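You operate a simulated robot arm through the tools that you are given. There is no shell and no other tool.

The job below is to be done with a simulated robot arm. You get a single attempt, and the scene is never put back.

TASK
Put things in order on the top of the dining table. At the end: the yellow battery stands where the blue battery stood; the cream mug (marked "ZHEN") from the top of the dining table is on the yellow film case (marked "Sunday in Stowmere"); the blue battery stands where the cream mug stood; the silver steel key stands where the yellow battery stood; whatever was shut is shut again. Leave all else as you found it, and nothing knocked over. Set down upright: mug.

Only the result counts: the job must be done as asked and must still hold three seconds after the hand-in. Knocking over, shifting, dropping, spilling or breaking anything else fails it.

THE ROBOT
A 6-joint arm with a two-finger gripper, fixed in place. Base frame: the origin is at the foot of the arm, x ahead of it, y to its left, z up; the work surface is at about z = 0. Readings come in m, rad, newtons and seconds.
With the tool pointing down near the work surface it reaches from about 0.18 to 0.48 m from the base axis. Its first joint turns from -1.152 to 1.152 rad. Payload 1.76 kg.
Tool frame: the origin (TCP) lies between the finger pads and is the grasp point; the fingertips stand 0.029 m ahead of it; z points along the fingers, y is the line along which they close. The gripper opens to 0.082 m; its body begins 0.058 m behind the TCP.
Orientation is told as [roll, pitch, yaw] about the base's x, y, z axes, in that order, counted from this pose: with the fingers straight down and closing along the base's y, the tool's x points along the base's -x, its y along +y and its z along -z.

THE INTERFACE
- The arm moves only by the tool apply_moves. Its argument "steps" is a list of rows, each a list of 3 entries, a list of its own where there are three numbers: the turn, a rotation vector about the tool's x, y, z in rad, then the shift along the tool's x, y, z in m, then the opening, from 0 (shut) to 1 (fully open). In form: [[[rx, ry, rz], [x, y, z], fingers], ...]. A call has 1 to 20 rows; each row is the pose to reach, as a shift and turn from the pose commanded when the call began, along the tool's axes at that moment. Rows are played at 5 a second. More than 0.05 m and 0.15 rad between two rows, or a gripper value outside its range, and nothing of the call is played. A pose out of reach is approached as far as the arm can. The call stops where the force on the tool passes 40 N (or 10 N more than at its start, if that is more) or the arm is blocked; 0.2 s more then pass. Each finger travels about 0.2035 m/s and halts on what it meets, pressing with about 28 N; the grip force reading is that of the motor and also rises with nothing between the fingers. The clock runs only during rows and for 0.2 s after the last one: add rows that repeat a pose to give the fingers time. The reply holds the time, the measured pose of the TCP, the force on the tool along the base axes, the opening and the grip force, in the units named above and with some noise, with the torque about the TCP (base axes, N m) and any sound that the robot's microphone picked up, and new pictures: "pictures" is both (left out), scene, wrist or none.
- Cameras (640 x 400 px; columns grow to the right, rows downward): "scene" is fixed at [0.0678, 0.3472, 0.4231]; the picture's right is [-0.62, -0.79, 0.00], its down [-0.47, 0.37, -0.81] and it looks along [0.63, -0.50, -0.59] (base axes); focal length 214 px, centre (320, 200). "wrist" rides on the gripper at [0.079, 0.004, -0.09] in the tool frame; the picture's right is [-0.05, 1.00, 0.00], its down [-0.71, -0.04, -0.71] and it looks along [-0.71, -0.04, 0.71] (tool axes); focal length 256 px, centre (320, 200). There is no depth. A picture from a camera that has moved, and an enlarged one, comes with that camera's place and axes in the base frame and with its lens.
- close_up(camera, box): a new picture of the part [left, top, right, bottom] of that camera's present view, enlarged. No time passes.
- hand_in(): hands the job in; it is judged then, once.

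Nothing tells you positions but the pictures and the camera data. Unless the task says otherwise, let go and move clear before handing in.

The tools are called after "Emit:" by a JSON object that holds its "api" and its "payload". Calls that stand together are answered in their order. apply_moves: Moves the arm, as the interface text tells. Its arguments: {"type":"object","properties":{"steps":{"type":"array","items":{"type":"array"}},"pictures":{"type":"string","enum":["both","scene","wrist","none"]}},"required":["steps"]} The other tools are called the same way: close_up (camera, box) takes an enlarged picture of a part of a camera's view; hand_in () hands the job in.

At the start:

```text
time: 0.0
ee_pos: [0.2411, 0.0341, 0.324]
orientation: [-0.002, -0.001, 0.001]
ft_force: [0.1, -0.1, -0.1]
wrist_torque: [-0.01, 0.0, 0.02]
gripper_width: 0.0818
grip_force: 0.1
```

scene: 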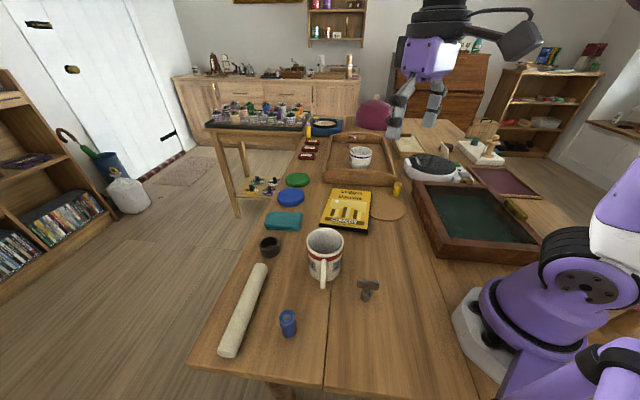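
wrist: 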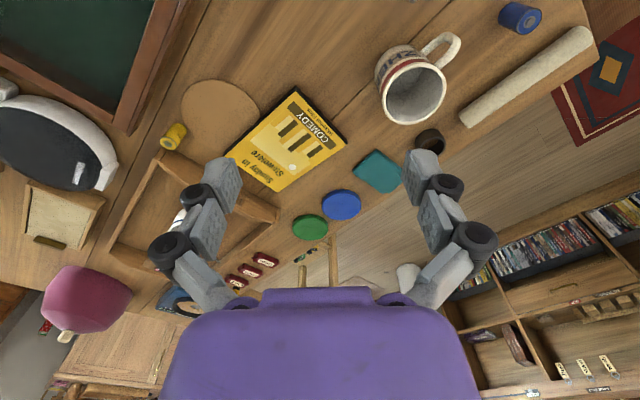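

The table holds a cream mug, a blue battery near the edge, a yellow battery farther off and a yellow film case. I haven't spotted the steel key yet, so I'll take enlarged pictures first.

Emit:
{"api": "close_up", "payload": {"camera": "scene", "box": [220, 220, 420, 345]}}

Emit:
{"api": "close_up", "payload": {"camera": "scene", "box": [280, 120, 440, 220]}}

Emit:
{"api": "close_up", "payload": {"camera": "scene", "box": [390, 110, 550, 260]}}

Emit:
{"api": "close_up", "payload": {"camera": "wrist", "box": [0, 60, 320, 260]}}

Emit:
{"api": "close_up", "payload": {"camera": "wrist", "box": [320, 0, 600, 175]}}

Emit:
{"api": "close_up", "payload": {"camera": "scene", "box": [200, 90, 340, 180]}}

```text
3.20 times, centred on (320, 282) of scene
camera zoom: at [0.0678, 0.3472, 0.4231], right [-0.62, -0.79, 0.0], down [-0.47, 0.37, -0.81], along [0.63, -0.5, -0.59], focal length 686 px, centre (320, -64)
```

zoom: 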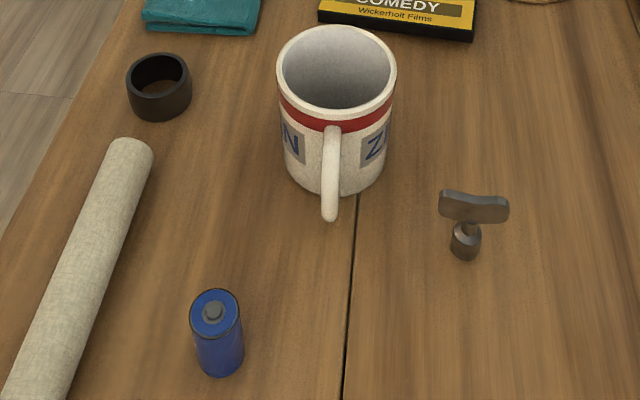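

```text
4.00 times, centred on (360, 170) of scene
camera zoom: at [0.0678, 0.3472, 0.4231], right [-0.62, -0.79, 0.0], down [-0.47, 0.37, -0.81], along [0.63, -0.5, -0.59], focal length 858 px, centre (160, 320)
```

zoom: 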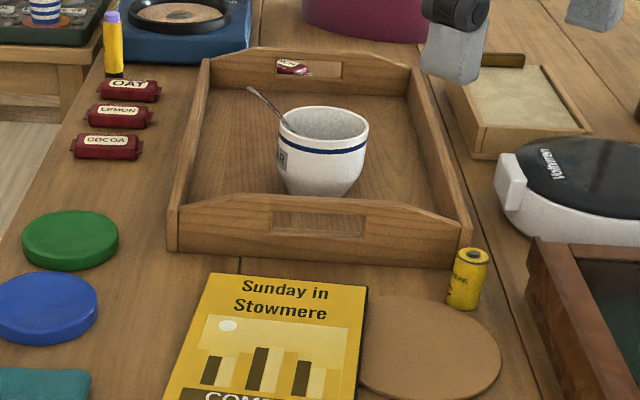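

```text
2.67 times, centred on (470, 185) of scene
camera zoom: at [0.0678, 0.3472, 0.4231], right [-0.62, -0.79, 0.0], down [-0.47, 0.37, -0.81], along [0.63, -0.5, -0.59], focal length 572 px, centre (-80, 240)
```

zoom: 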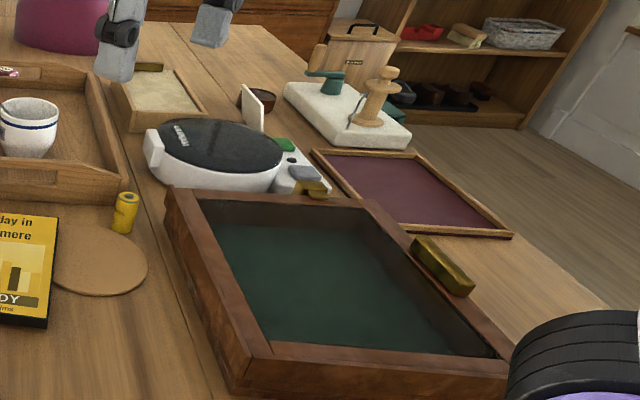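

```text
2.00 times, centred on (160, 160) of wrist
camera zoom: at [0.1608, 0.0394, 0.4129], right [0.05, 1.0, 0.0], down [0.71, -0.04, 0.71], along [0.71, -0.04, -0.71], focal length 512 px, centre (640, 280)
```

zoom: 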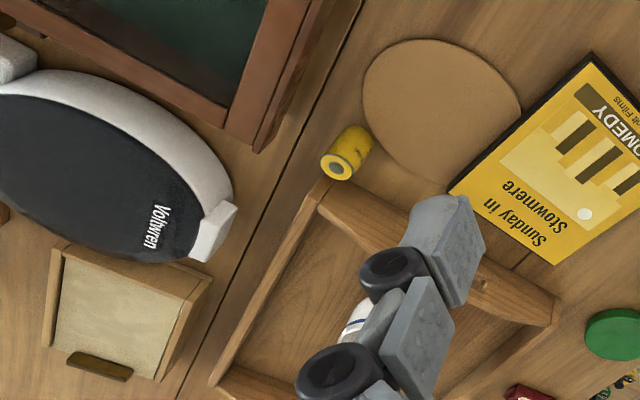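

```text
2.29 times, centred on (460, 88) of wrist
camera zoom: at [0.1608, 0.0394, 0.4129], right [0.05, 1.0, 0.0], down [0.71, -0.04, 0.71], along [0.71, -0.04, -0.71], focal length 585 px, centre (0, 457)
```

zoom: 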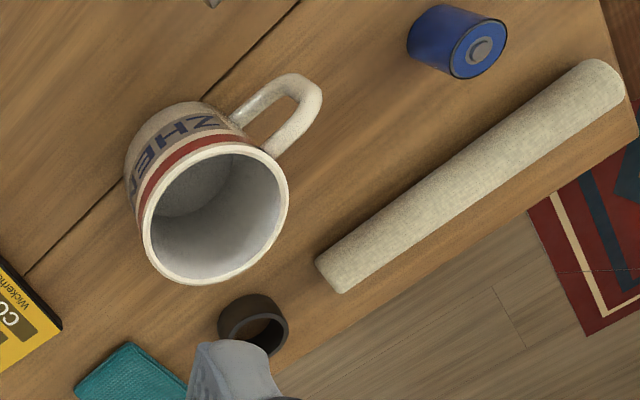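

```text
4.44 times, centred on (270, 135) of scene
camera zoom: at [0.0678, 0.3472, 0.4231], right [-0.62, -0.79, 0.0], down [-0.47, 0.37, -0.81], along [0.63, -0.5, -0.59], focal length 953 px, centre (542, 489)
```

zoom: 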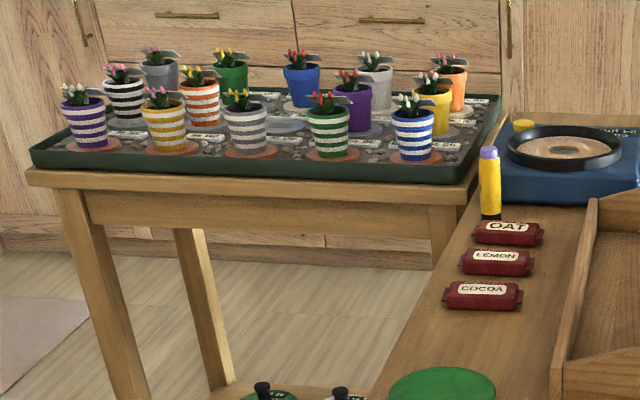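

The T-shaped grey thing at about (0.19, 0.13) is the steel winding key, standing upright. I take the mug to be at about (0.30, 0.15), the blue battery at (0.238, 0.284), the yellow battery at (0.38, -0.22) and the case at (0.42, -0.045). Next I move over for a better look at the key, mug and blue battery.

Emit:
{"api": "apply_moves", "payload": {"steps": [[[0, 0, 0], [0.013, 0.032, 0.008], 1], [[0, 0, 0], [0.027, 0.064, 0.016], 1], [[0, 0, 0], [0.04, 0.096, 0.024], 1], [[0, 0, 0], [0.04, 0.096, 0.024], 1]], "pictures": "both"}}

```text
time: 1.0
ee_pos: [0.2036, 0.1294, 0.3002]
orientation: [-0.002, -0.001, -0.001]
ft_force: [-0.5, -0.4, -0.2]
wrist_torque: [-0.01, -0.04, 0.01]
gripper_width: 0.082
grip_force: 0.1
camera wrist: at [0.1233, 0.1353, 0.3895], right [0.05, 1.0, 0.0], down [0.71, -0.04, 0.71], along [0.71, -0.04, -0.71], focal length 256 px, centre (320, 200)
```

scene: 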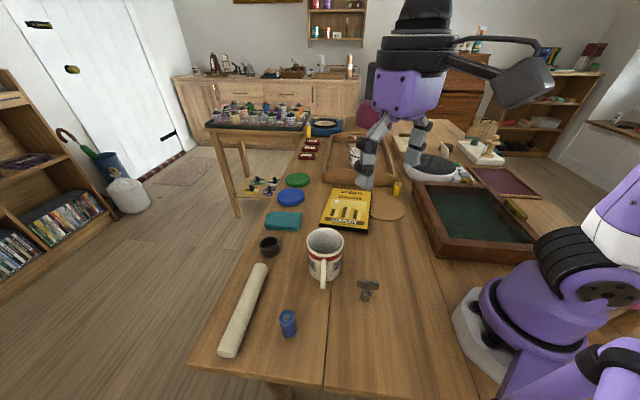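
wrist: 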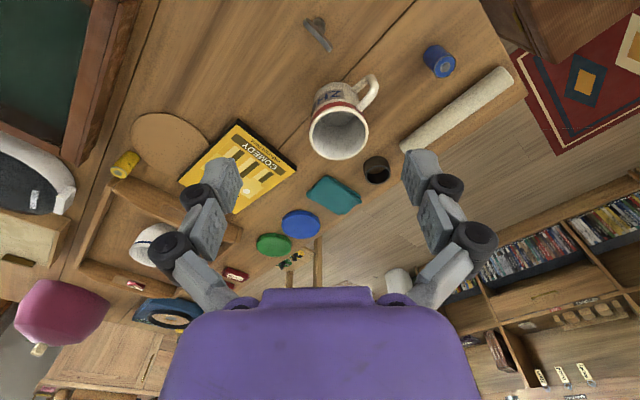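

Emit:
{"api": "close_up", "payload": {"camera": "wrist", "box": [270, 0, 430, 100]}}

Emit:
{"api": "close_up", "payload": {"camera": "wrist", "box": [300, 30, 540, 180]}}

Emit:
{"api": "close_up", "payload": {"camera": "wrist", "box": [80, 100, 320, 250]}}

Emit:
{"api": "close_up", "payload": {"camera": "scene", "box": [328, 260, 408, 310]}}

Emit:
{"api": "close_up", "payload": {"camera": "scene", "box": [248, 300, 328, 350]}}

Emit:
{"api": "close_up", "payload": {"camera": "scene", "box": [352, 165, 448, 225]}}

```text
4.00 times, centred on (350, 50) of wrist
camera zoom: at [0.1233, 0.1353, 0.3895], right [0.05, 1.0, 0.0], down [0.71, -0.04, 0.71], along [0.71, -0.04, -0.71], focal length 1024 px, centre (200, 800)
```

zoom: 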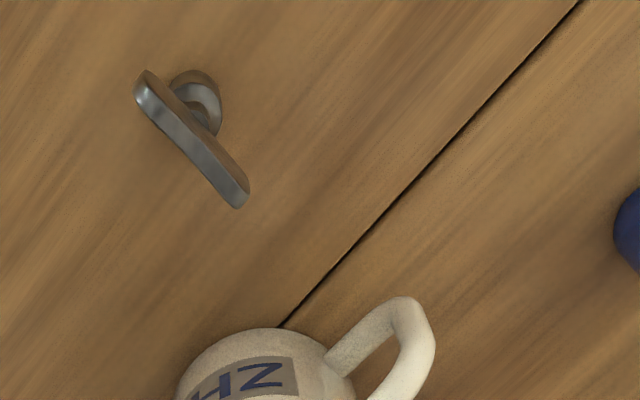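

```text
2.67 times, centred on (420, 105) of wrist
camera zoom: at [0.1233, 0.1353, 0.3895], right [0.05, 1.0, 0.0], down [0.71, -0.04, 0.71], along [0.71, -0.04, -0.71], focal length 683 px, centre (53, 453)
```

zoom: 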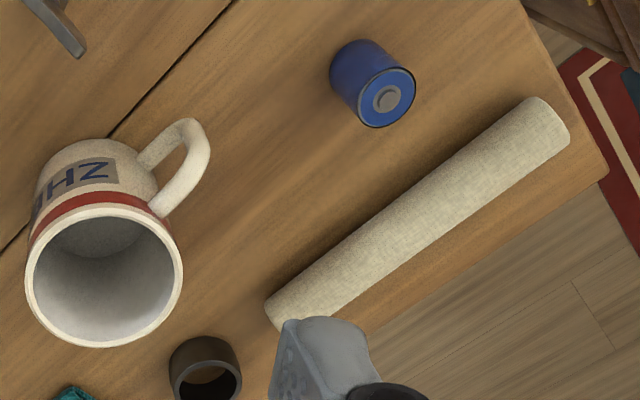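

```text
2.67 times, centred on (200, 175) of wrist
camera zoom: at [0.1233, 0.1353, 0.3895], right [0.05, 1.0, 0.0], down [0.71, -0.04, 0.71], along [0.71, -0.04, -0.71], focal length 683 px, centre (640, 267)
```

zoom: 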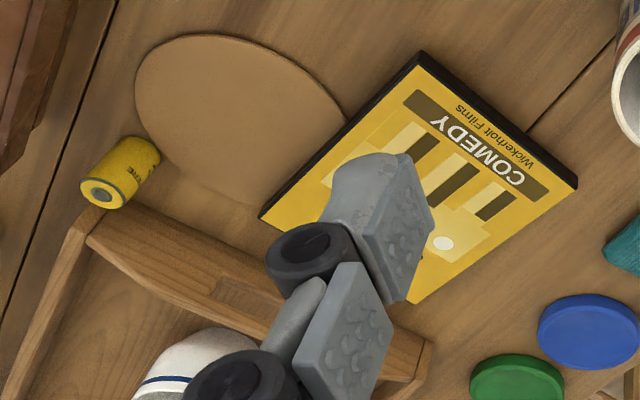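

```text
8.00 times, centred on (368, 285) of scene
camera zoom: at [0.0678, 0.3472, 0.4231], right [-0.62, -0.79, 0.0], down [-0.47, 0.37, -0.81], along [0.63, -0.5, -0.59], focal length 1716 px, centre (-64, -480)
```

zoom: 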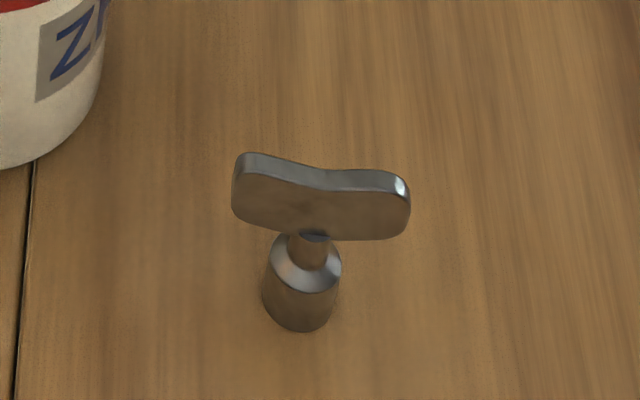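

```text
8.00 times, centred on (288, 325) of scene
camera zoom: at [0.0678, 0.3472, 0.4231], right [-0.62, -0.79, 0.0], down [-0.47, 0.37, -0.81], along [0.63, -0.5, -0.59], focal length 1716 px, centre (576, -800)
```

zoom: 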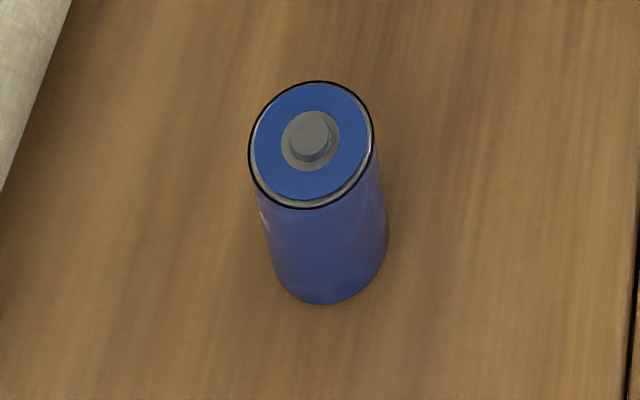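

```text
6.67 times, centred on (400, 195) of scene
camera zoom: at [0.0678, 0.3472, 0.4231], right [-0.62, -0.79, 0.0], down [-0.47, 0.37, -0.81], along [0.63, -0.5, -0.59], focal length 1430 px, centre (-213, 233)
```

zoom: 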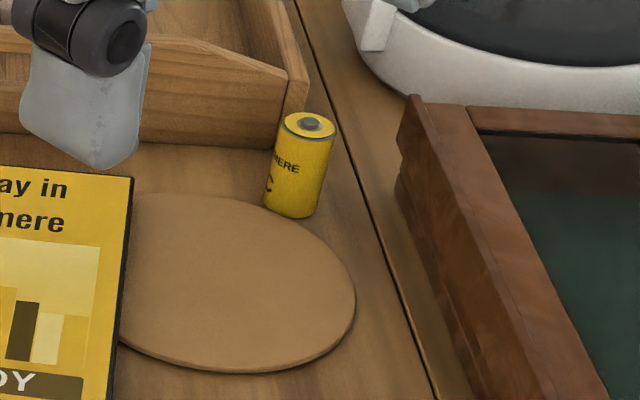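

The triangulated positions agree between the two cameras: mug axis at (0.2995, 0.150) with its rim at about 0.09, blue battery at (0.238, 0.284), key at (0.1935, 0.129) with its bow at about 46°, and case centre at (0.42, -0.043). Next I go above the mug's -y wall to grip it with one finger inside.

Emit:
{"api": "apply_moves", "payload": {"steps": [[[0, 0, 0], [-0.024, -0.004, 0.03], 0.7], [[0, 0, 0], [-0.048, -0.008, 0.06], 0.7], [[0, 0, 0], [-0.072, -0.012, 0.09], 0.7], [[0, 0, 0], [-0.096, -0.0164, 0.12], 0.7], [[0, 0, 0], [-0.096, -0.0164, 0.12], 0.7]], "pictures": "both"}}

```text
time: 2.2
ee_pos: [0.2999, 0.1129, 0.1777]
orientation: [-0.002, -0.002, 0.0]
ft_force: [0.3, -0.1, 0.0]
wrist_torque: [0.02, -0.03, -0.02]
gripper_width: 0.0572
grip_force: 0.0
camera wrist: at [0.2205, 0.1191, 0.2672], right [0.05, 1.0, 0.0], down [0.71, -0.04, 0.71], along [0.71, -0.04, -0.71], focal length 256 px, centre (320, 200)
```

scene: 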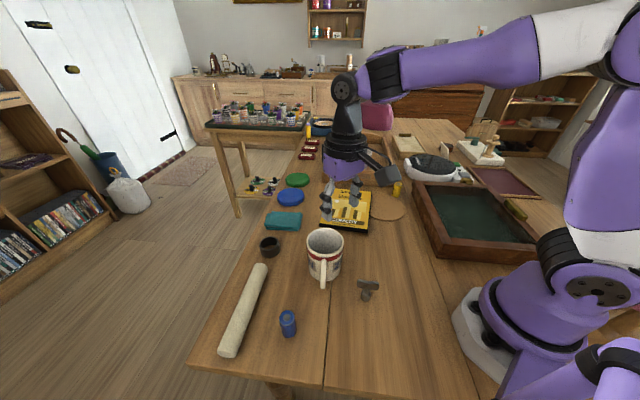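
wrist: 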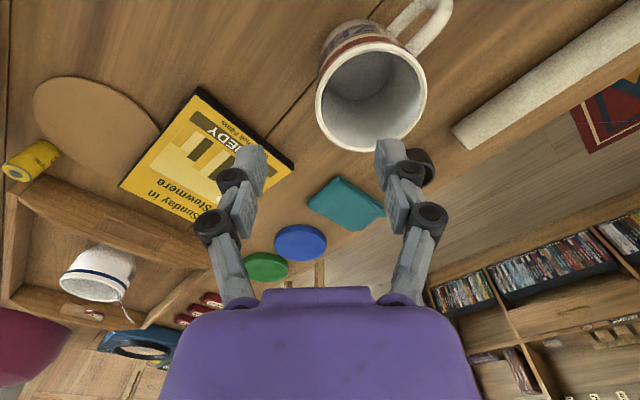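

The gripper is above the mug's -y wall, and the rim again comes out at about (0.299, 0.150). I'll take a closer look before descending.

Emit:
{"api": "close_up", "payload": {"camera": "wrist", "box": [240, 0, 480, 150]}}

Emit:
{"api": "close_up", "payload": {"camera": "wrist", "box": [0, 60, 240, 210]}}

Emit:
{"api": "close_up", "payload": {"camera": "scene", "box": [280, 150, 400, 300]}}

```text
2.67 times, centred on (360, 75) of wrist
camera zoom: at [0.2205, 0.1191, 0.2672], right [0.05, 1.0, 0.0], down [0.71, -0.04, 0.71], along [0.71, -0.04, -0.71], focal length 683 px, centre (213, 533)
```

zoom: 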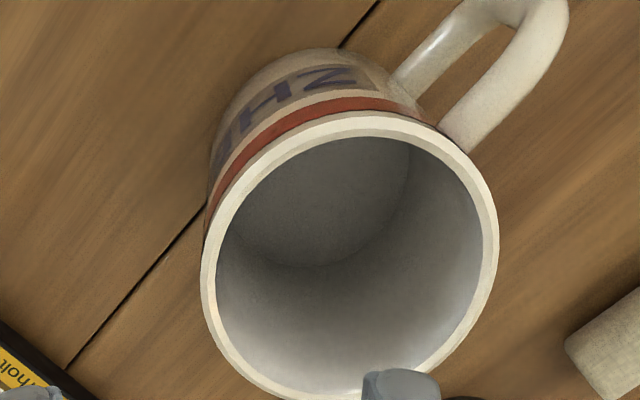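

```text
2.67 times, centred on (120, 135) of wrist
camera zoom: at [0.2205, 0.1191, 0.2672], right [0.05, 1.0, 0.0], down [0.71, -0.04, 0.71], along [0.71, -0.04, -0.71], focal length 683 px, centre (853, 373)
```

zoom: 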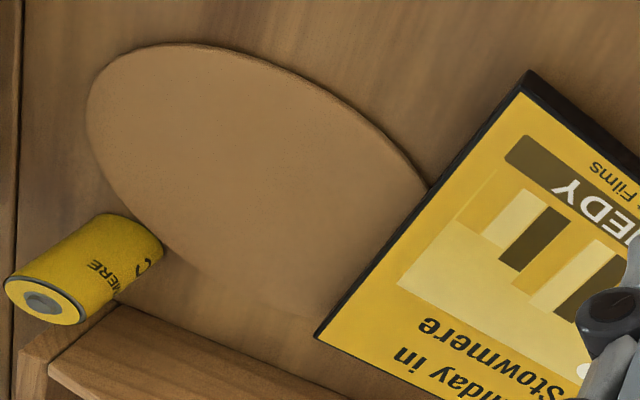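

```text
2.67 times, centred on (340, 225) of scene
camera zoom: at [0.0678, 0.3472, 0.4231], right [-0.62, -0.79, 0.0], down [-0.47, 0.37, -0.81], along [0.63, -0.5, -0.59], focal length 572 px, centre (267, 133)
```

zoom: 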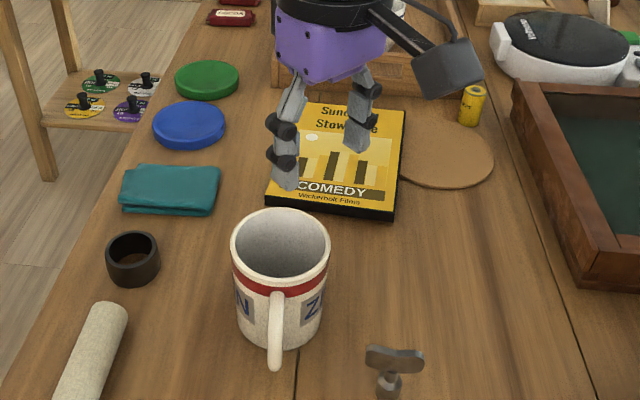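

The rim centre is at about (0.298, 0.150) with a wall about 4 mm thick, and the fingers straddle the -y wall. I descend now, watching for contact.

Emit:
{"api": "apply_moves", "payload": {"steps": [[[0, 0, 0], [0.001, 0, 0.025], 0.7], [[0, 0, 0], [0.001, 0, 0.05], 0.7], [[0, 0, 0], [0.001, 0, 0.07], 0.7], [[0, 0, 0], [0.001, 0, 0.085], 0.7], [[0, 0, 0], [0.001, 0, 0.101], 0.7], [[0, 0, 0], [0.001, 0, 0.101], 0.7]], "pictures": "both"}}

```text
time: 3.6
ee_pos: [0.2967, 0.1128, 0.0783]
orientation: [-0.003, 0.0, 0.0]
ft_force: [-0.2, 0.1, 0.1]
wrist_torque: [0.01, -0.01, -0.01]
gripper_width: 0.0572
grip_force: 0.0
camera wrist: at [0.2167, 0.1189, 0.1685], right [0.05, 1.0, 0.0], down [0.71, -0.04, 0.71], along [0.71, -0.04, -0.71], focal length 256 px, centre (320, 200)
```

scene: 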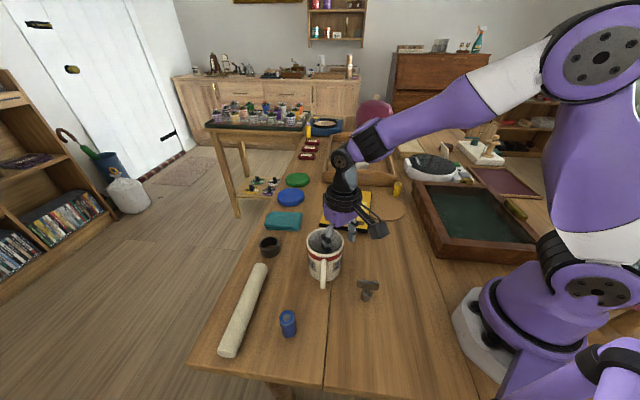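
wrist: 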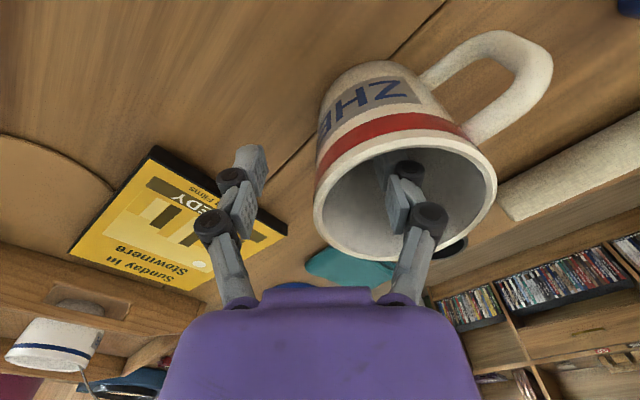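

One finger is inside the mug and the other outside, with no contact force. I close on the wall now.

Emit:
{"api": "apply_moves", "payload": {"steps": [[[0, 0, 0], [0, 0, 0], 0.4], [[0, 0, 0], [0, 0, 0], 0.2], [[0, 0, 0], [0, 0, 0], 0.0], [[0, 0, 0], [0, 0, 0], 0.0]], "pictures": "both"}}

```text
time: 4.6
ee_pos: [0.2973, 0.1128, 0.0789]
orientation: [-0.001, -0.002, 0.001]
ft_force: [-0.6, -2.3, 5.0]
wrist_torque: [0.15, 0.14, 0.05]
gripper_width: 0.006
grip_force: 27.5
camera wrist: at [0.2167, 0.1188, 0.1688], right [0.05, 1.0, 0.0], down [0.71, -0.04, 0.71], along [0.71, -0.04, -0.71], focal length 256 px, centre (320, 200)
```

scene: 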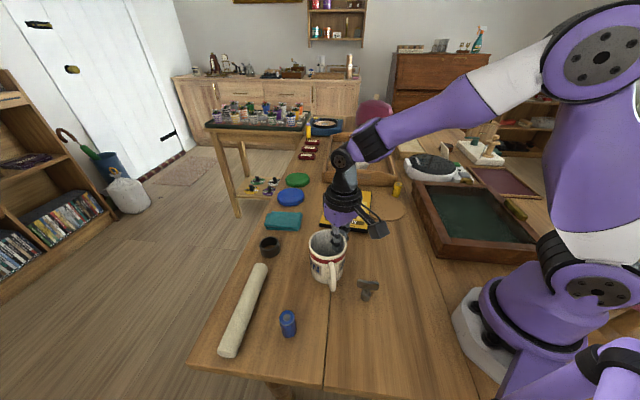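
wrist: 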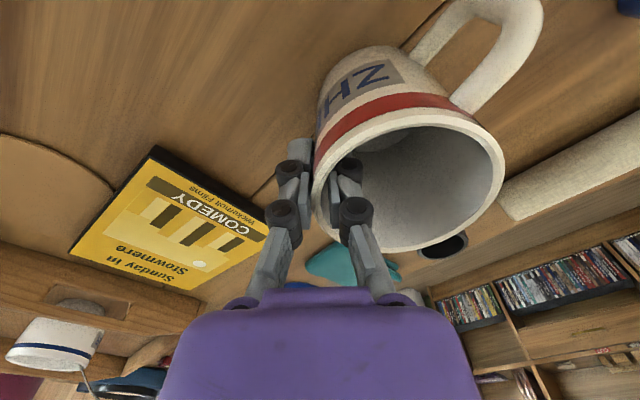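

The wall is gripped, with the opening at 6 mm and 27.5 N. I'll check whether the mug tilted before lifting.

Emit:
{"api": "close_up", "payload": {"camera": "scene", "box": [264, 200, 408, 300]}}

Emit:
{"api": "close_up", "payload": {"camera": "wrist", "box": [240, 0, 560, 260]}}

```text
4.00 times, centred on (336, 250) of scene
camera zoom: at [0.0678, 0.3472, 0.4231], right [-0.62, -0.79, 0.0], down [-0.47, 0.37, -0.81], along [0.63, -0.5, -0.59], focal length 858 px, centre (256, 0)
```

zoom: 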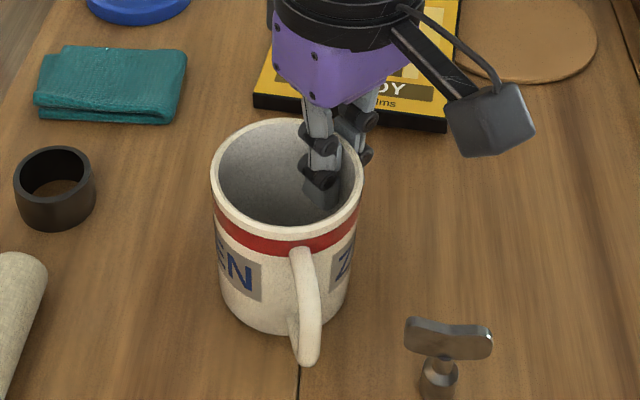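

```text
1.54 times, centred on (400, 130) of wrist
camera zoom: at [0.2167, 0.1188, 0.1688], right [0.05, 1.0, 0.0], down [0.71, -0.04, 0.71], along [0.71, -0.04, -0.71], focal length 394 px, centre (197, 308)
```

zoom: 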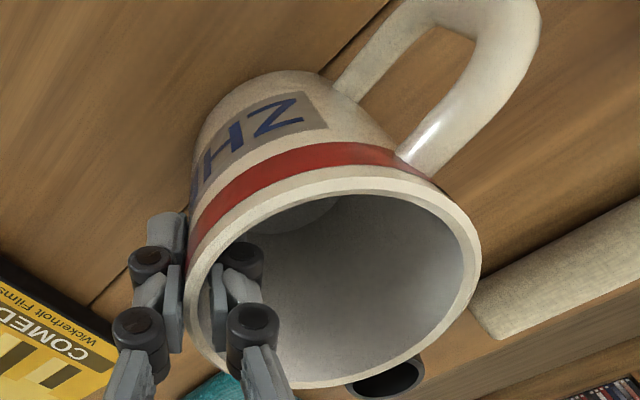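

The wall is slightly tapered, so the grip has tilted the mug a few degrees. I'll lift it gently and measure the tilt so I can correct for it when placing.

Emit:
{"api": "apply_moves", "payload": {"steps": [[[0, 0, 0], [0, 0, -0.01], 0.0], [[0, 0, 0], [0, 0, -0.025], 0.0], [[0, 0, 0], [0, 0, -0.05], 0.0], [[0, 0, 0], [0, 0, -0.075], 0.0], [[0, 0, 0], [0, 0, -0.1], 0.0], [[0, 0, 0], [0, 0, -0.1], 0.0]], "pictures": "both"}}

Emit:
{"api": "close_up", "payload": {"camera": "scene", "box": [250, 150, 410, 310]}}

```text
time: 6.0
ee_pos: [0.2953, 0.1109, 0.1776]
orientation: [-0.002, -0.004, -0.001]
ft_force: [0.3, -0.2, -3.8]
wrist_torque: [-0.08, 0.0, -0.01]
gripper_width: 0.0063
grip_force: 28.0
camera wrist: at [0.2147, 0.1176, 0.2666], right [0.05, 1.0, 0.0], down [0.71, -0.04, 0.71], along [0.71, -0.04, -0.71], focal length 256 px, centre (320, 200)
```

scene: 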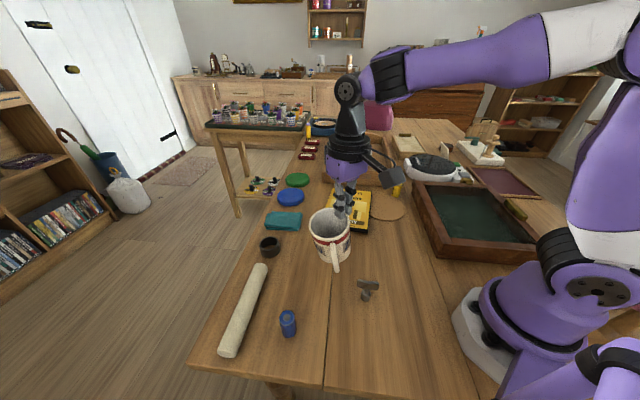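
wrist: 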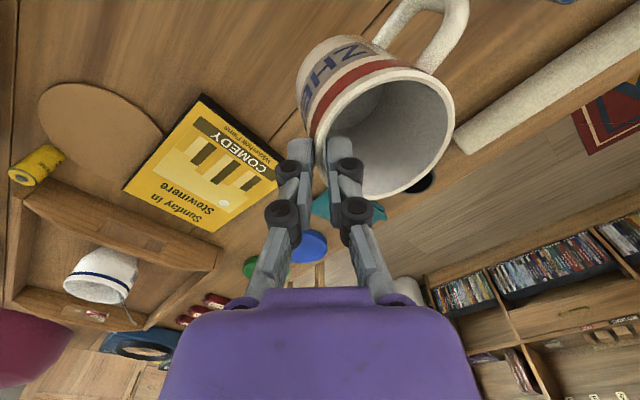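

```text
2.50 times, centred on (330, 230) of scene
camera zoom: at [0.0678, 0.3472, 0.4231], right [-0.62, -0.79, 0.0], down [-0.47, 0.37, -0.81], along [0.63, -0.5, -0.59], focal length 536 px, centre (295, 125)
```

zoom: 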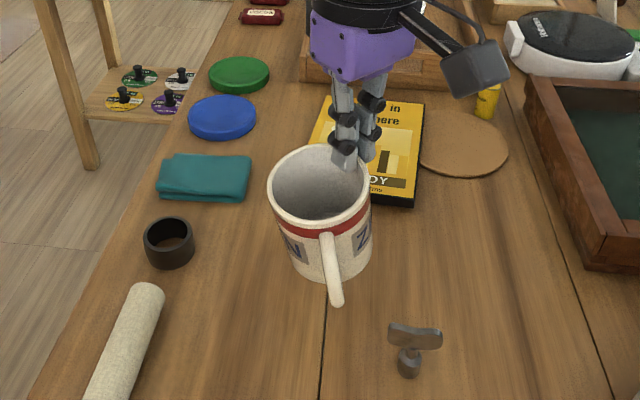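

The mug came up, but it seems to have slipped down in the grip and tilted more. I'll look closely before doing anything else.

Emit:
{"api": "close_up", "payload": {"camera": "wrist", "box": [240, 0, 480, 250]}}

Emit:
{"api": "close_up", "payload": {"camera": "scene", "box": [290, 150, 390, 280]}}

```text
1.60 times, centred on (360, 125) of wrist
camera zoom: at [0.2147, 0.1176, 0.2666], right [0.05, 1.0, 0.0], down [0.71, -0.04, 0.71], along [0.71, -0.04, -0.71], focal length 410 px, centre (256, 320)
```

zoom: 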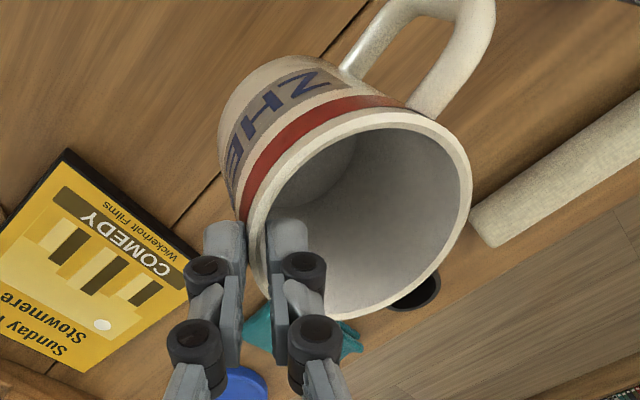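

```text
3.08 times, centred on (340, 215) of scene
camera zoom: at [0.0678, 0.3472, 0.4231], right [-0.62, -0.79, 0.0], down [-0.47, 0.37, -0.81], along [0.63, -0.5, -0.59], focal length 660 px, centre (258, 154)
```

zoom: 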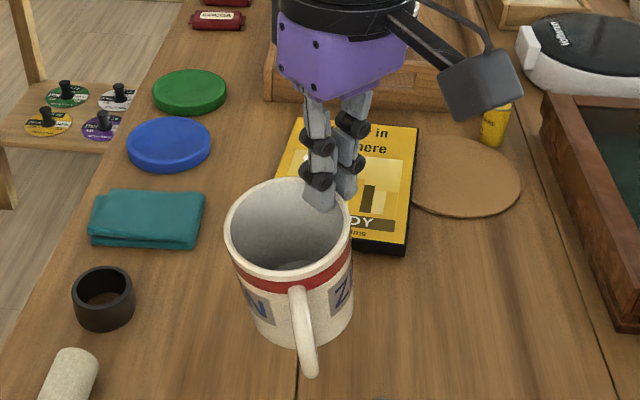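

The mug has slipped about 3 cm and hangs near the fingertips, tilted about 10°. I'll lower it straight back to the table, right it, and regrip deeper.

Emit:
{"api": "apply_moves", "payload": {"steps": [[[0, 0, 0], [0, 0, 0.008], 0.0], [[0, 0, 0], [0, 0, 0.016], 0.0], [[0, 0, 0], [0, 0, 0.024], 0.0], [[0, 0, 0], [0, 0, 0.03], 0.0]], "pictures": "both"}}

Emit:
{"api": "close_up", "payload": {"camera": "scene", "box": [280, 190, 400, 290]}}

```text
time: 7.0
ee_pos: [0.296, 0.1128, 0.1487]
orientation: [-0.002, -0.001, 0.0]
ft_force: [0.1, 0.4, -3.5]
wrist_torque: [-0.08, 0.0, -0.06]
gripper_width: 0.0063
grip_force: 27.7
camera wrist: at [0.2161, 0.1182, 0.2381], right [0.05, 1.0, 0.0], down [0.71, -0.04, 0.71], along [0.71, -0.04, -0.71], focal length 256 px, centre (320, 200)
```

scene: 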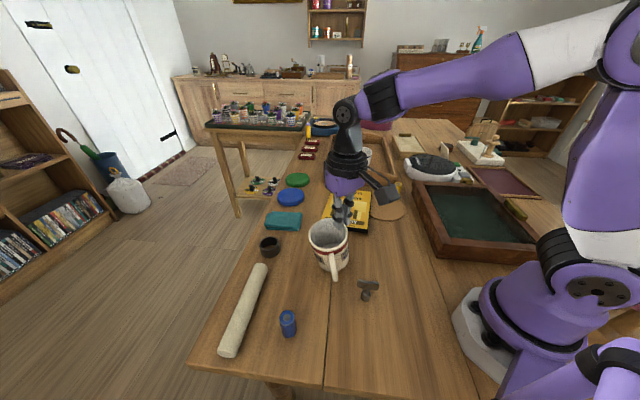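
wrist: 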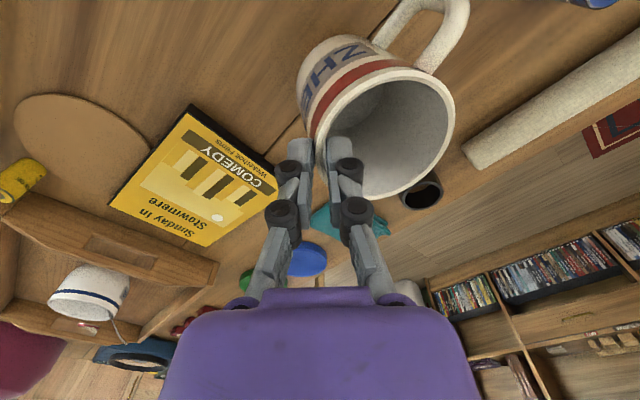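

```text
4.00 times, centred on (340, 240) of scene
camera zoom: at [0.0678, 0.3472, 0.4231], right [-0.62, -0.79, 0.0], down [-0.47, 0.37, -0.81], along [0.63, -0.5, -0.59], focal length 858 px, centre (240, 40)
```

zoom: 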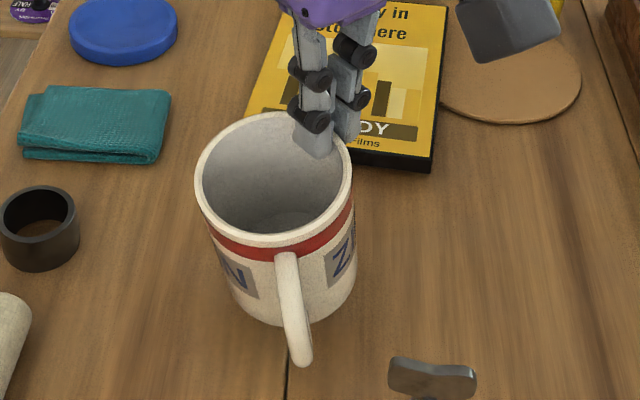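

The rim sits in the same place in the wrist view, so the slipping has stopped and the hold is steady. I'll carry the mug slowly and low over to the film case, then level it by rolling the tool before setting it down.

Emit:
{"api": "apply_moves", "payload": {"steps": [[[0, 0, 0], [0, 0, -0.012], 0], [[0, 0, 0], [0, 0, -0.026], 0], [[0, 0, 0], [-0.005, -0.008, -0.026], 0], [[0, 0, 0], [-0.013, -0.022, -0.026], 0], [[0, 0, 0], [-0.024, -0.04, -0.026], 0], [[0, 0, 0], [-0.036, -0.06, -0.026], 0], [[0, 0, 0], [-0.048, -0.08, -0.026], 0], [[0, 0, 0], [-0.06, -0.1, -0.026], 0], [[0, 0, 0], [-0.072, -0.12, -0.026], 0], [[0, 0, 0], [-0.084, -0.14, -0.026], 0], [[0, 0, 0], [-0.096, -0.16, -0.026], 0], [[0, 0, 0], [-0.107, -0.177, -0.026], 0], [[0, 0, 0], [-0.115, -0.19, -0.026], 0], [[0, 0, 0], [-0.12, -0.198, -0.026], 0], [[0, 0, 0], [-0.12, -0.198, -0.026], 0]], "pictures": "both"}}

Emit:
{"api": "close_up", "payload": {"camera": "scene", "box": [300, 130, 420, 230]}}

Emit:
{"api": "close_up", "payload": {"camera": "wrist", "box": [240, 0, 480, 220]}}

```text
time: 10.2
ee_pos: [0.4148, -0.0843, 0.1751]
orientation: [-0.003, 0.0, -0.002]
ft_force: [0.6, 0.0, -2.6]
wrist_torque: [-0.08, -0.02, -0.01]
gripper_width: 0.0063
grip_force: 27.5
camera wrist: at [0.3359, -0.0792, 0.2643], right [0.05, 1.0, 0.0], down [0.71, -0.04, 0.71], along [0.71, -0.04, -0.71], focal length 256 px, centre (320, 200)
```

scene: 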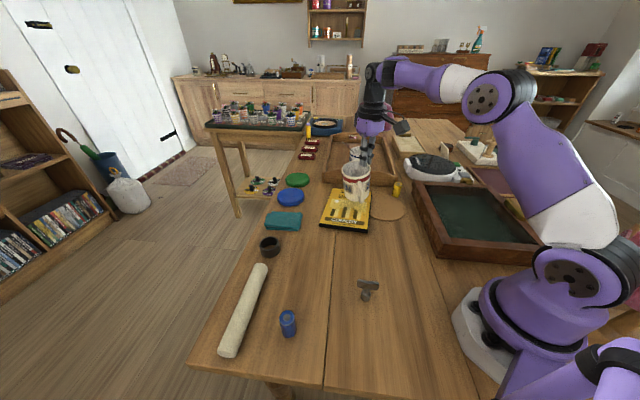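
wrist: 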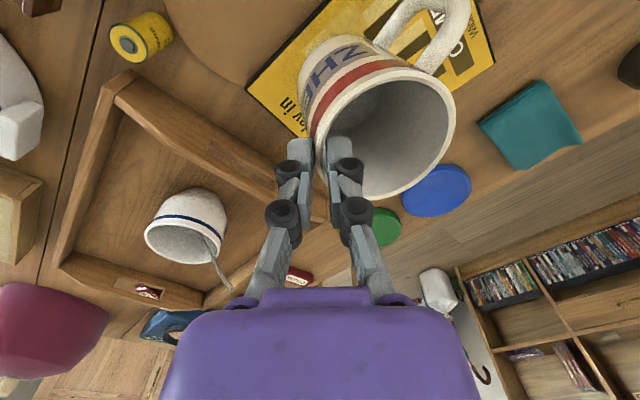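

```text
4.00 times, centred on (360, 180) of scene
camera zoom: at [0.0679, 0.3472, 0.4231], right [-0.62, -0.79, 0.0], down [-0.47, 0.37, -0.81], along [0.63, -0.5, -0.59], focal length 858 px, centre (160, 280)
```

zoom: 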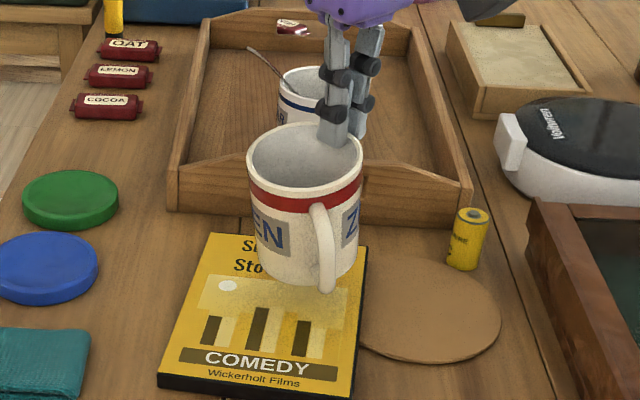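

```text
1.82 times, centred on (360, 110) of wrist
camera zoom: at [0.3359, -0.0792, 0.2643], right [0.05, 1.0, 0.0], down [0.71, -0.04, 0.71], along [0.71, -0.04, -0.71], focal length 465 px, centre (247, 364)
```

zoom: 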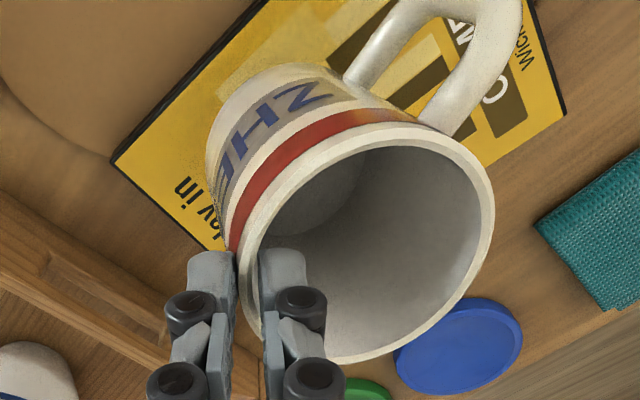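

The mug hangs over the case centre, tilted about 0.19 rad with its +y side low. I roll the tool by that amount about base x to level it, then check again.

Emit:
{"api": "apply_moves", "payload": {"steps": [[[-0.04, 0, 0], [0, 0, 0], 0], [[-0.08, 0, 0], [0, 0, 0], 0], [[-0.12, 0, 0], [0, 0, 0], 0], [[-0.16, 0, 0], [0, 0, 0], 0], [[-0.19, 0, 0], [0, 0, 0], 0], [[-0.19, 0, 0], [0, 0, 0], 0]], "pictures": "both"}}

Emit:
{"api": "close_up", "payload": {"camera": "scene", "box": [300, 130, 420, 230]}}

Emit:
{"api": "close_up", "payload": {"camera": "wrist", "box": [240, 0, 480, 220]}}

```text
time: 11.6
ee_pos: [0.4167, -0.0962, 0.1731]
orientation: [0.013, 0.008, -0.003]
ft_force: [-0.5, -0.4, -3.1]
wrist_torque: [-0.11, -0.03, 0.01]
gripper_width: 0.0063
grip_force: 28.3
out of reach, approached as far as the arm can: row 2, 3, 4, 5, 6
camera wrist: at [0.3367, -0.0926, 0.2629], right [0.05, 1.0, 0.01], down [0.71, -0.05, 0.7], along [0.7, -0.03, -0.71], focal length 256 px, centre (320, 200)
```

scene: 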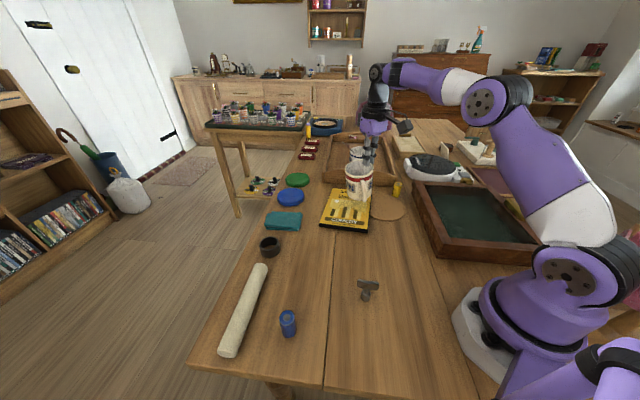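
wrist: 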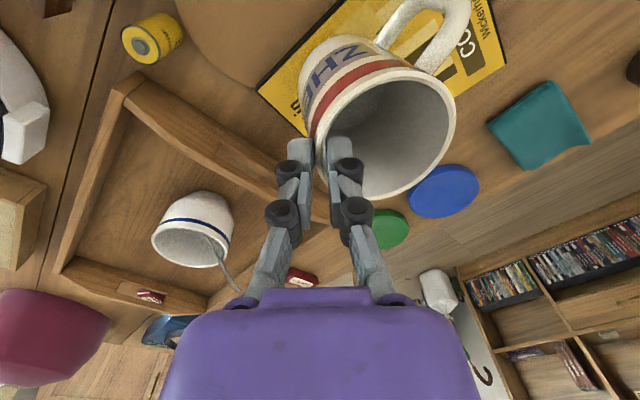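

```text
4.00 times, centred on (360, 180) of scene
camera zoom: at [0.0678, 0.3472, 0.4231], right [-0.62, -0.79, 0.0], down [-0.47, 0.37, -0.81], along [0.63, -0.5, -0.59], focal length 858 px, centre (160, 280)
```

zoom: 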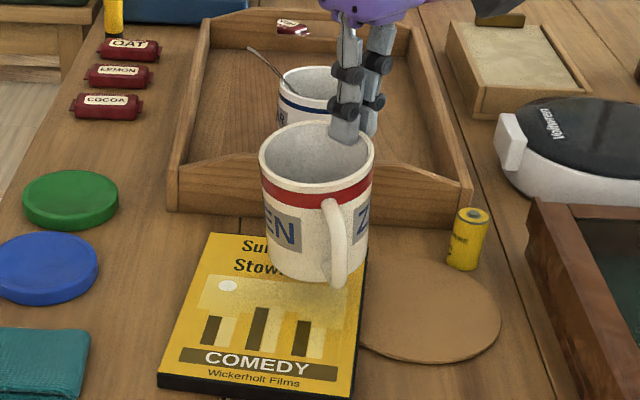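

```text
1.82 times, centred on (360, 110) of wrist
camera zoom: at [0.3367, -0.0926, 0.2629], right [0.05, 1.0, 0.01], down [0.71, -0.05, 0.7], along [0.7, -0.03, -0.71], focal length 465 px, centre (247, 364)
```

zoom: 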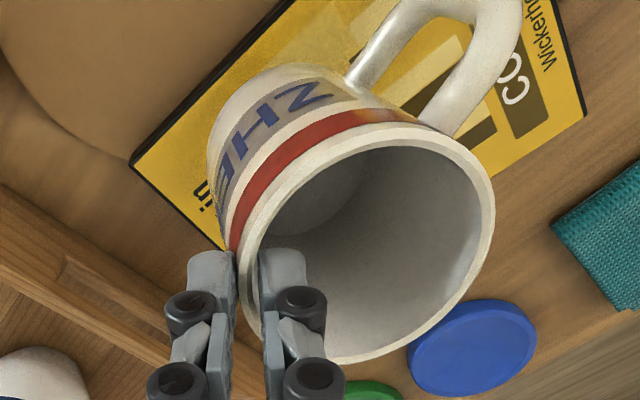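

Rolling is out of the arm's reach here and it only drifted in y. I'll play one row that holds the pose to see where the commanded pose now stands; the mug is still held steadily.

Emit:
{"api": "apply_moves", "payload": {"steps": [[[0, 0, 0], [0, 0, 0], 0]], "pictures": "none"}}

```text
time: 12.0
ee_pos: [0.4156, -0.097, 0.1719]
orientation: [0.011, 0.006, 0.001]
ft_force: [0.4, 0.8, -2.9]
wrist_torque: [-0.13, 0.02, 0.0]
gripper_width: 0.0063
grip_force: 28.0
```

The commanded pose now matches the real one. I'll shift +y to centre the mug's base over the case and lower part of the way.

Emit:
{"api": "apply_moves", "payload": {"steps": [[[0, 0, 0], [-0.001, 0.01, 0], 0], [[0, 0, 0], [-0.003, 0.022, 0], 0], [[0, 0, 0], [-0.004, 0.03, 0], 0], [[0, 0, 0], [-0.004, 0.03, 0.007], 0], [[0, 0, 0], [-0.004, 0.03, 0.014], 0], [[0, 0, 0], [-0.004, 0.03, 0.02], 0], [[0, 0, 0], [-0.004, 0.03, 0.02], 0]], "pictures": "both"}}

Emit:
{"api": "close_up", "payload": {"camera": "scene", "box": [300, 130, 420, 230]}}

```text
time: 13.6
ee_pos: [0.4197, -0.0666, 0.1537]
orientation: [0.012, 0.005, 0.0]
ft_force: [-0.4, -0.4, -2.3]
wrist_torque: [-0.06, -0.01, -0.03]
gripper_width: 0.0062
grip_force: 27.8
camera wrist: at [0.3412, -0.0622, 0.2433], right [0.05, 1.0, 0.01], down [0.71, -0.05, 0.7], along [0.7, -0.03, -0.71], focal length 256 px, centre (320, 200)
```

scene: 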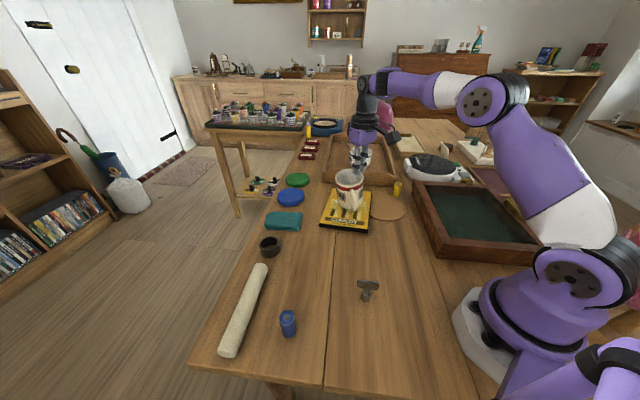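
wrist: 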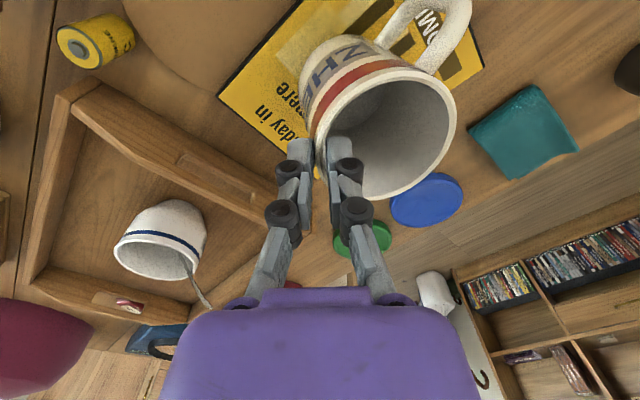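

```text
4.00 times, centred on (360, 180) of scene
camera zoom: at [0.0678, 0.3472, 0.4231], right [-0.62, -0.79, 0.0], down [-0.47, 0.37, -0.81], along [0.63, -0.5, -0.59], focal length 858 px, centre (160, 280)
```

zoom: 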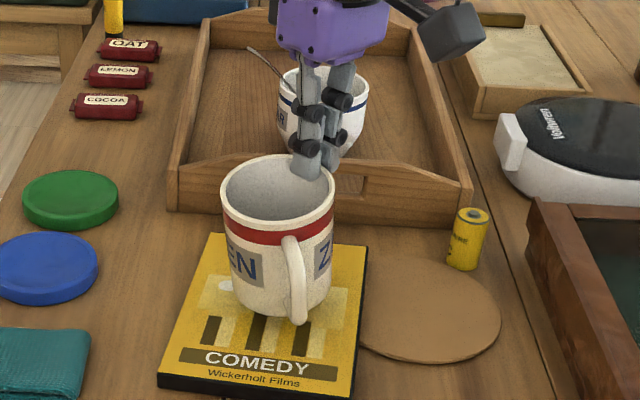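

The mug is now over the middle of the case, with its base roughly 1.5 cm above it. I lower in small steps until it touches.

Emit:
{"api": "apply_moves", "payload": {"steps": [[[0, 0, 0], [0, 0, 0.004], 0], [[0, 0, 0], [0, 0, 0.007], 0], [[0, 0, 0], [0, 0, 0.01], 0], [[0, 0, 0], [0, 0, 0.012], 0], [[0, 0, 0], [0, 0, 0.014], 0]], "pictures": "scene"}}

Emit:
{"api": "close_up", "payload": {"camera": "scene", "box": [300, 150, 400, 230]}}

```text
time: 14.8
ee_pos: [0.4203, -0.0665, 0.14]
orientation: [0.01, 0.005, -0.001]
ft_force: [-0.6, -1.6, 2.4]
wrist_torque: [-0.07, 0.08, 0.01]
gripper_width: 0.0066
grip_force: 27.8
```

scene: 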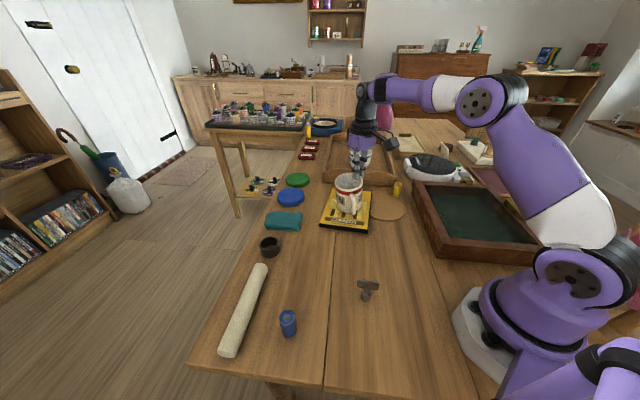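

```text
5.00 times, centred on (350, 190) of scene
camera zoom: at [0.0678, 0.3472, 0.4231], right [-0.62, -0.79, 0.0], down [-0.47, 0.37, -0.81], along [0.63, -0.5, -0.59], focal length 1072 px, centre (170, 250)
```

zoom: 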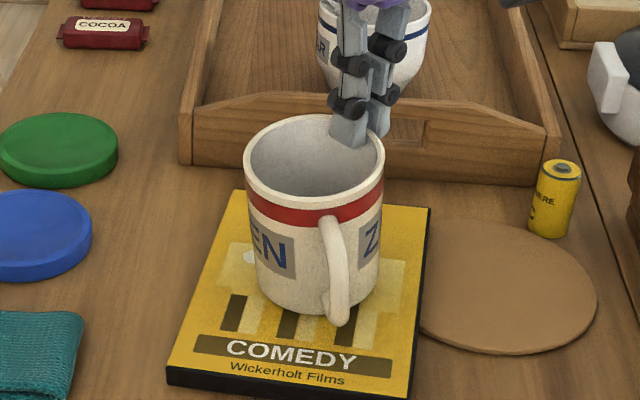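

Contact is made: the force has gone from about -3 to +2.4 N and the mug is already turning more upright. I press down a few more millimetres so it levels on the case.

Emit:
{"api": "apply_moves", "payload": {"steps": [[[0, 0, 0], [0, 0, 0.0015], 0], [[0, 0, 0], [0, 0, 0.003], 0], [[0, 0, 0], [0, 0, 0.0045], 0], [[0, 0, 0], [0, 0, 0.006], 0]], "pictures": "both"}}

Emit:
{"api": "close_up", "payload": {"camera": "scene", "box": [300, 150, 400, 230]}}

```text
time: 15.8
ee_pos: [0.4205, -0.067, 0.1331]
orientation: [0.013, 0.006, -0.003]
ft_force: [-0.1, -2.5, 3.4]
wrist_torque: [-0.02, 0.09, 0.05]
gripper_width: 0.006
grip_force: 28.0
camera wrist: at [0.3413, -0.0617, 0.2235], right [0.05, 1.0, 0.01], down [0.71, -0.05, 0.7], along [0.7, -0.03, -0.71], focal length 256 px, centre (320, 200)
```

scene: 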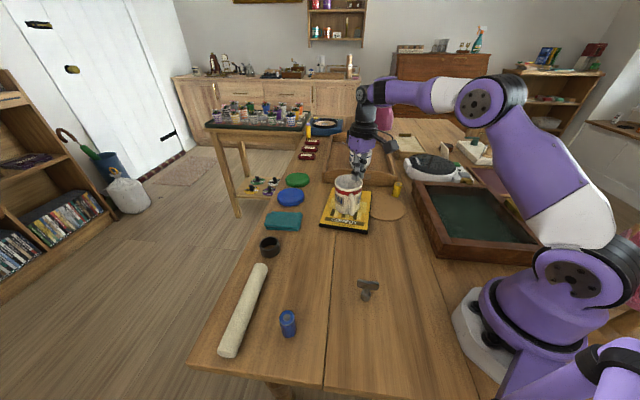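
wrist: 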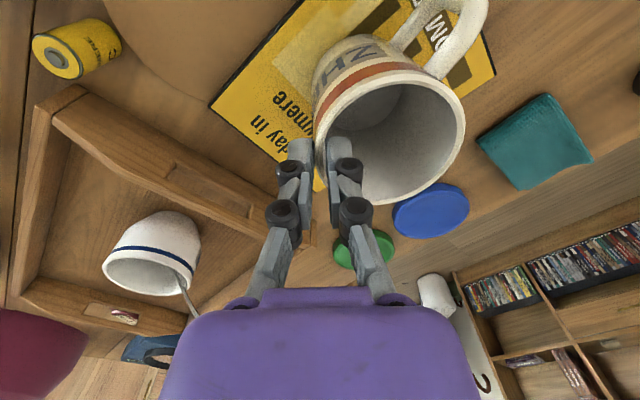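

```text
5.00 times, centred on (350, 190) of scene
camera zoom: at [0.0678, 0.3472, 0.4231], right [-0.62, -0.79, 0.0], down [-0.47, 0.37, -0.81], along [0.63, -0.5, -0.59], focal length 1072 px, centre (170, 250)
```

zoom: 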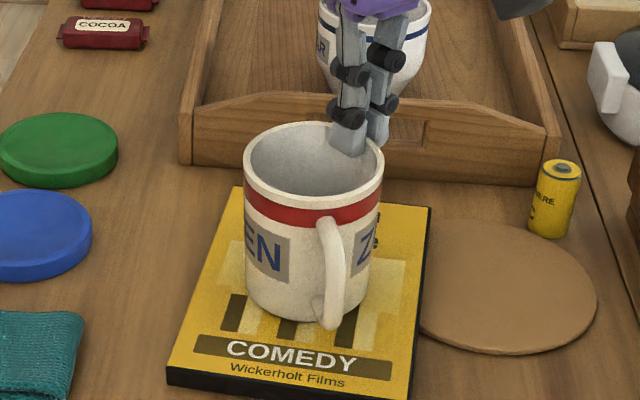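

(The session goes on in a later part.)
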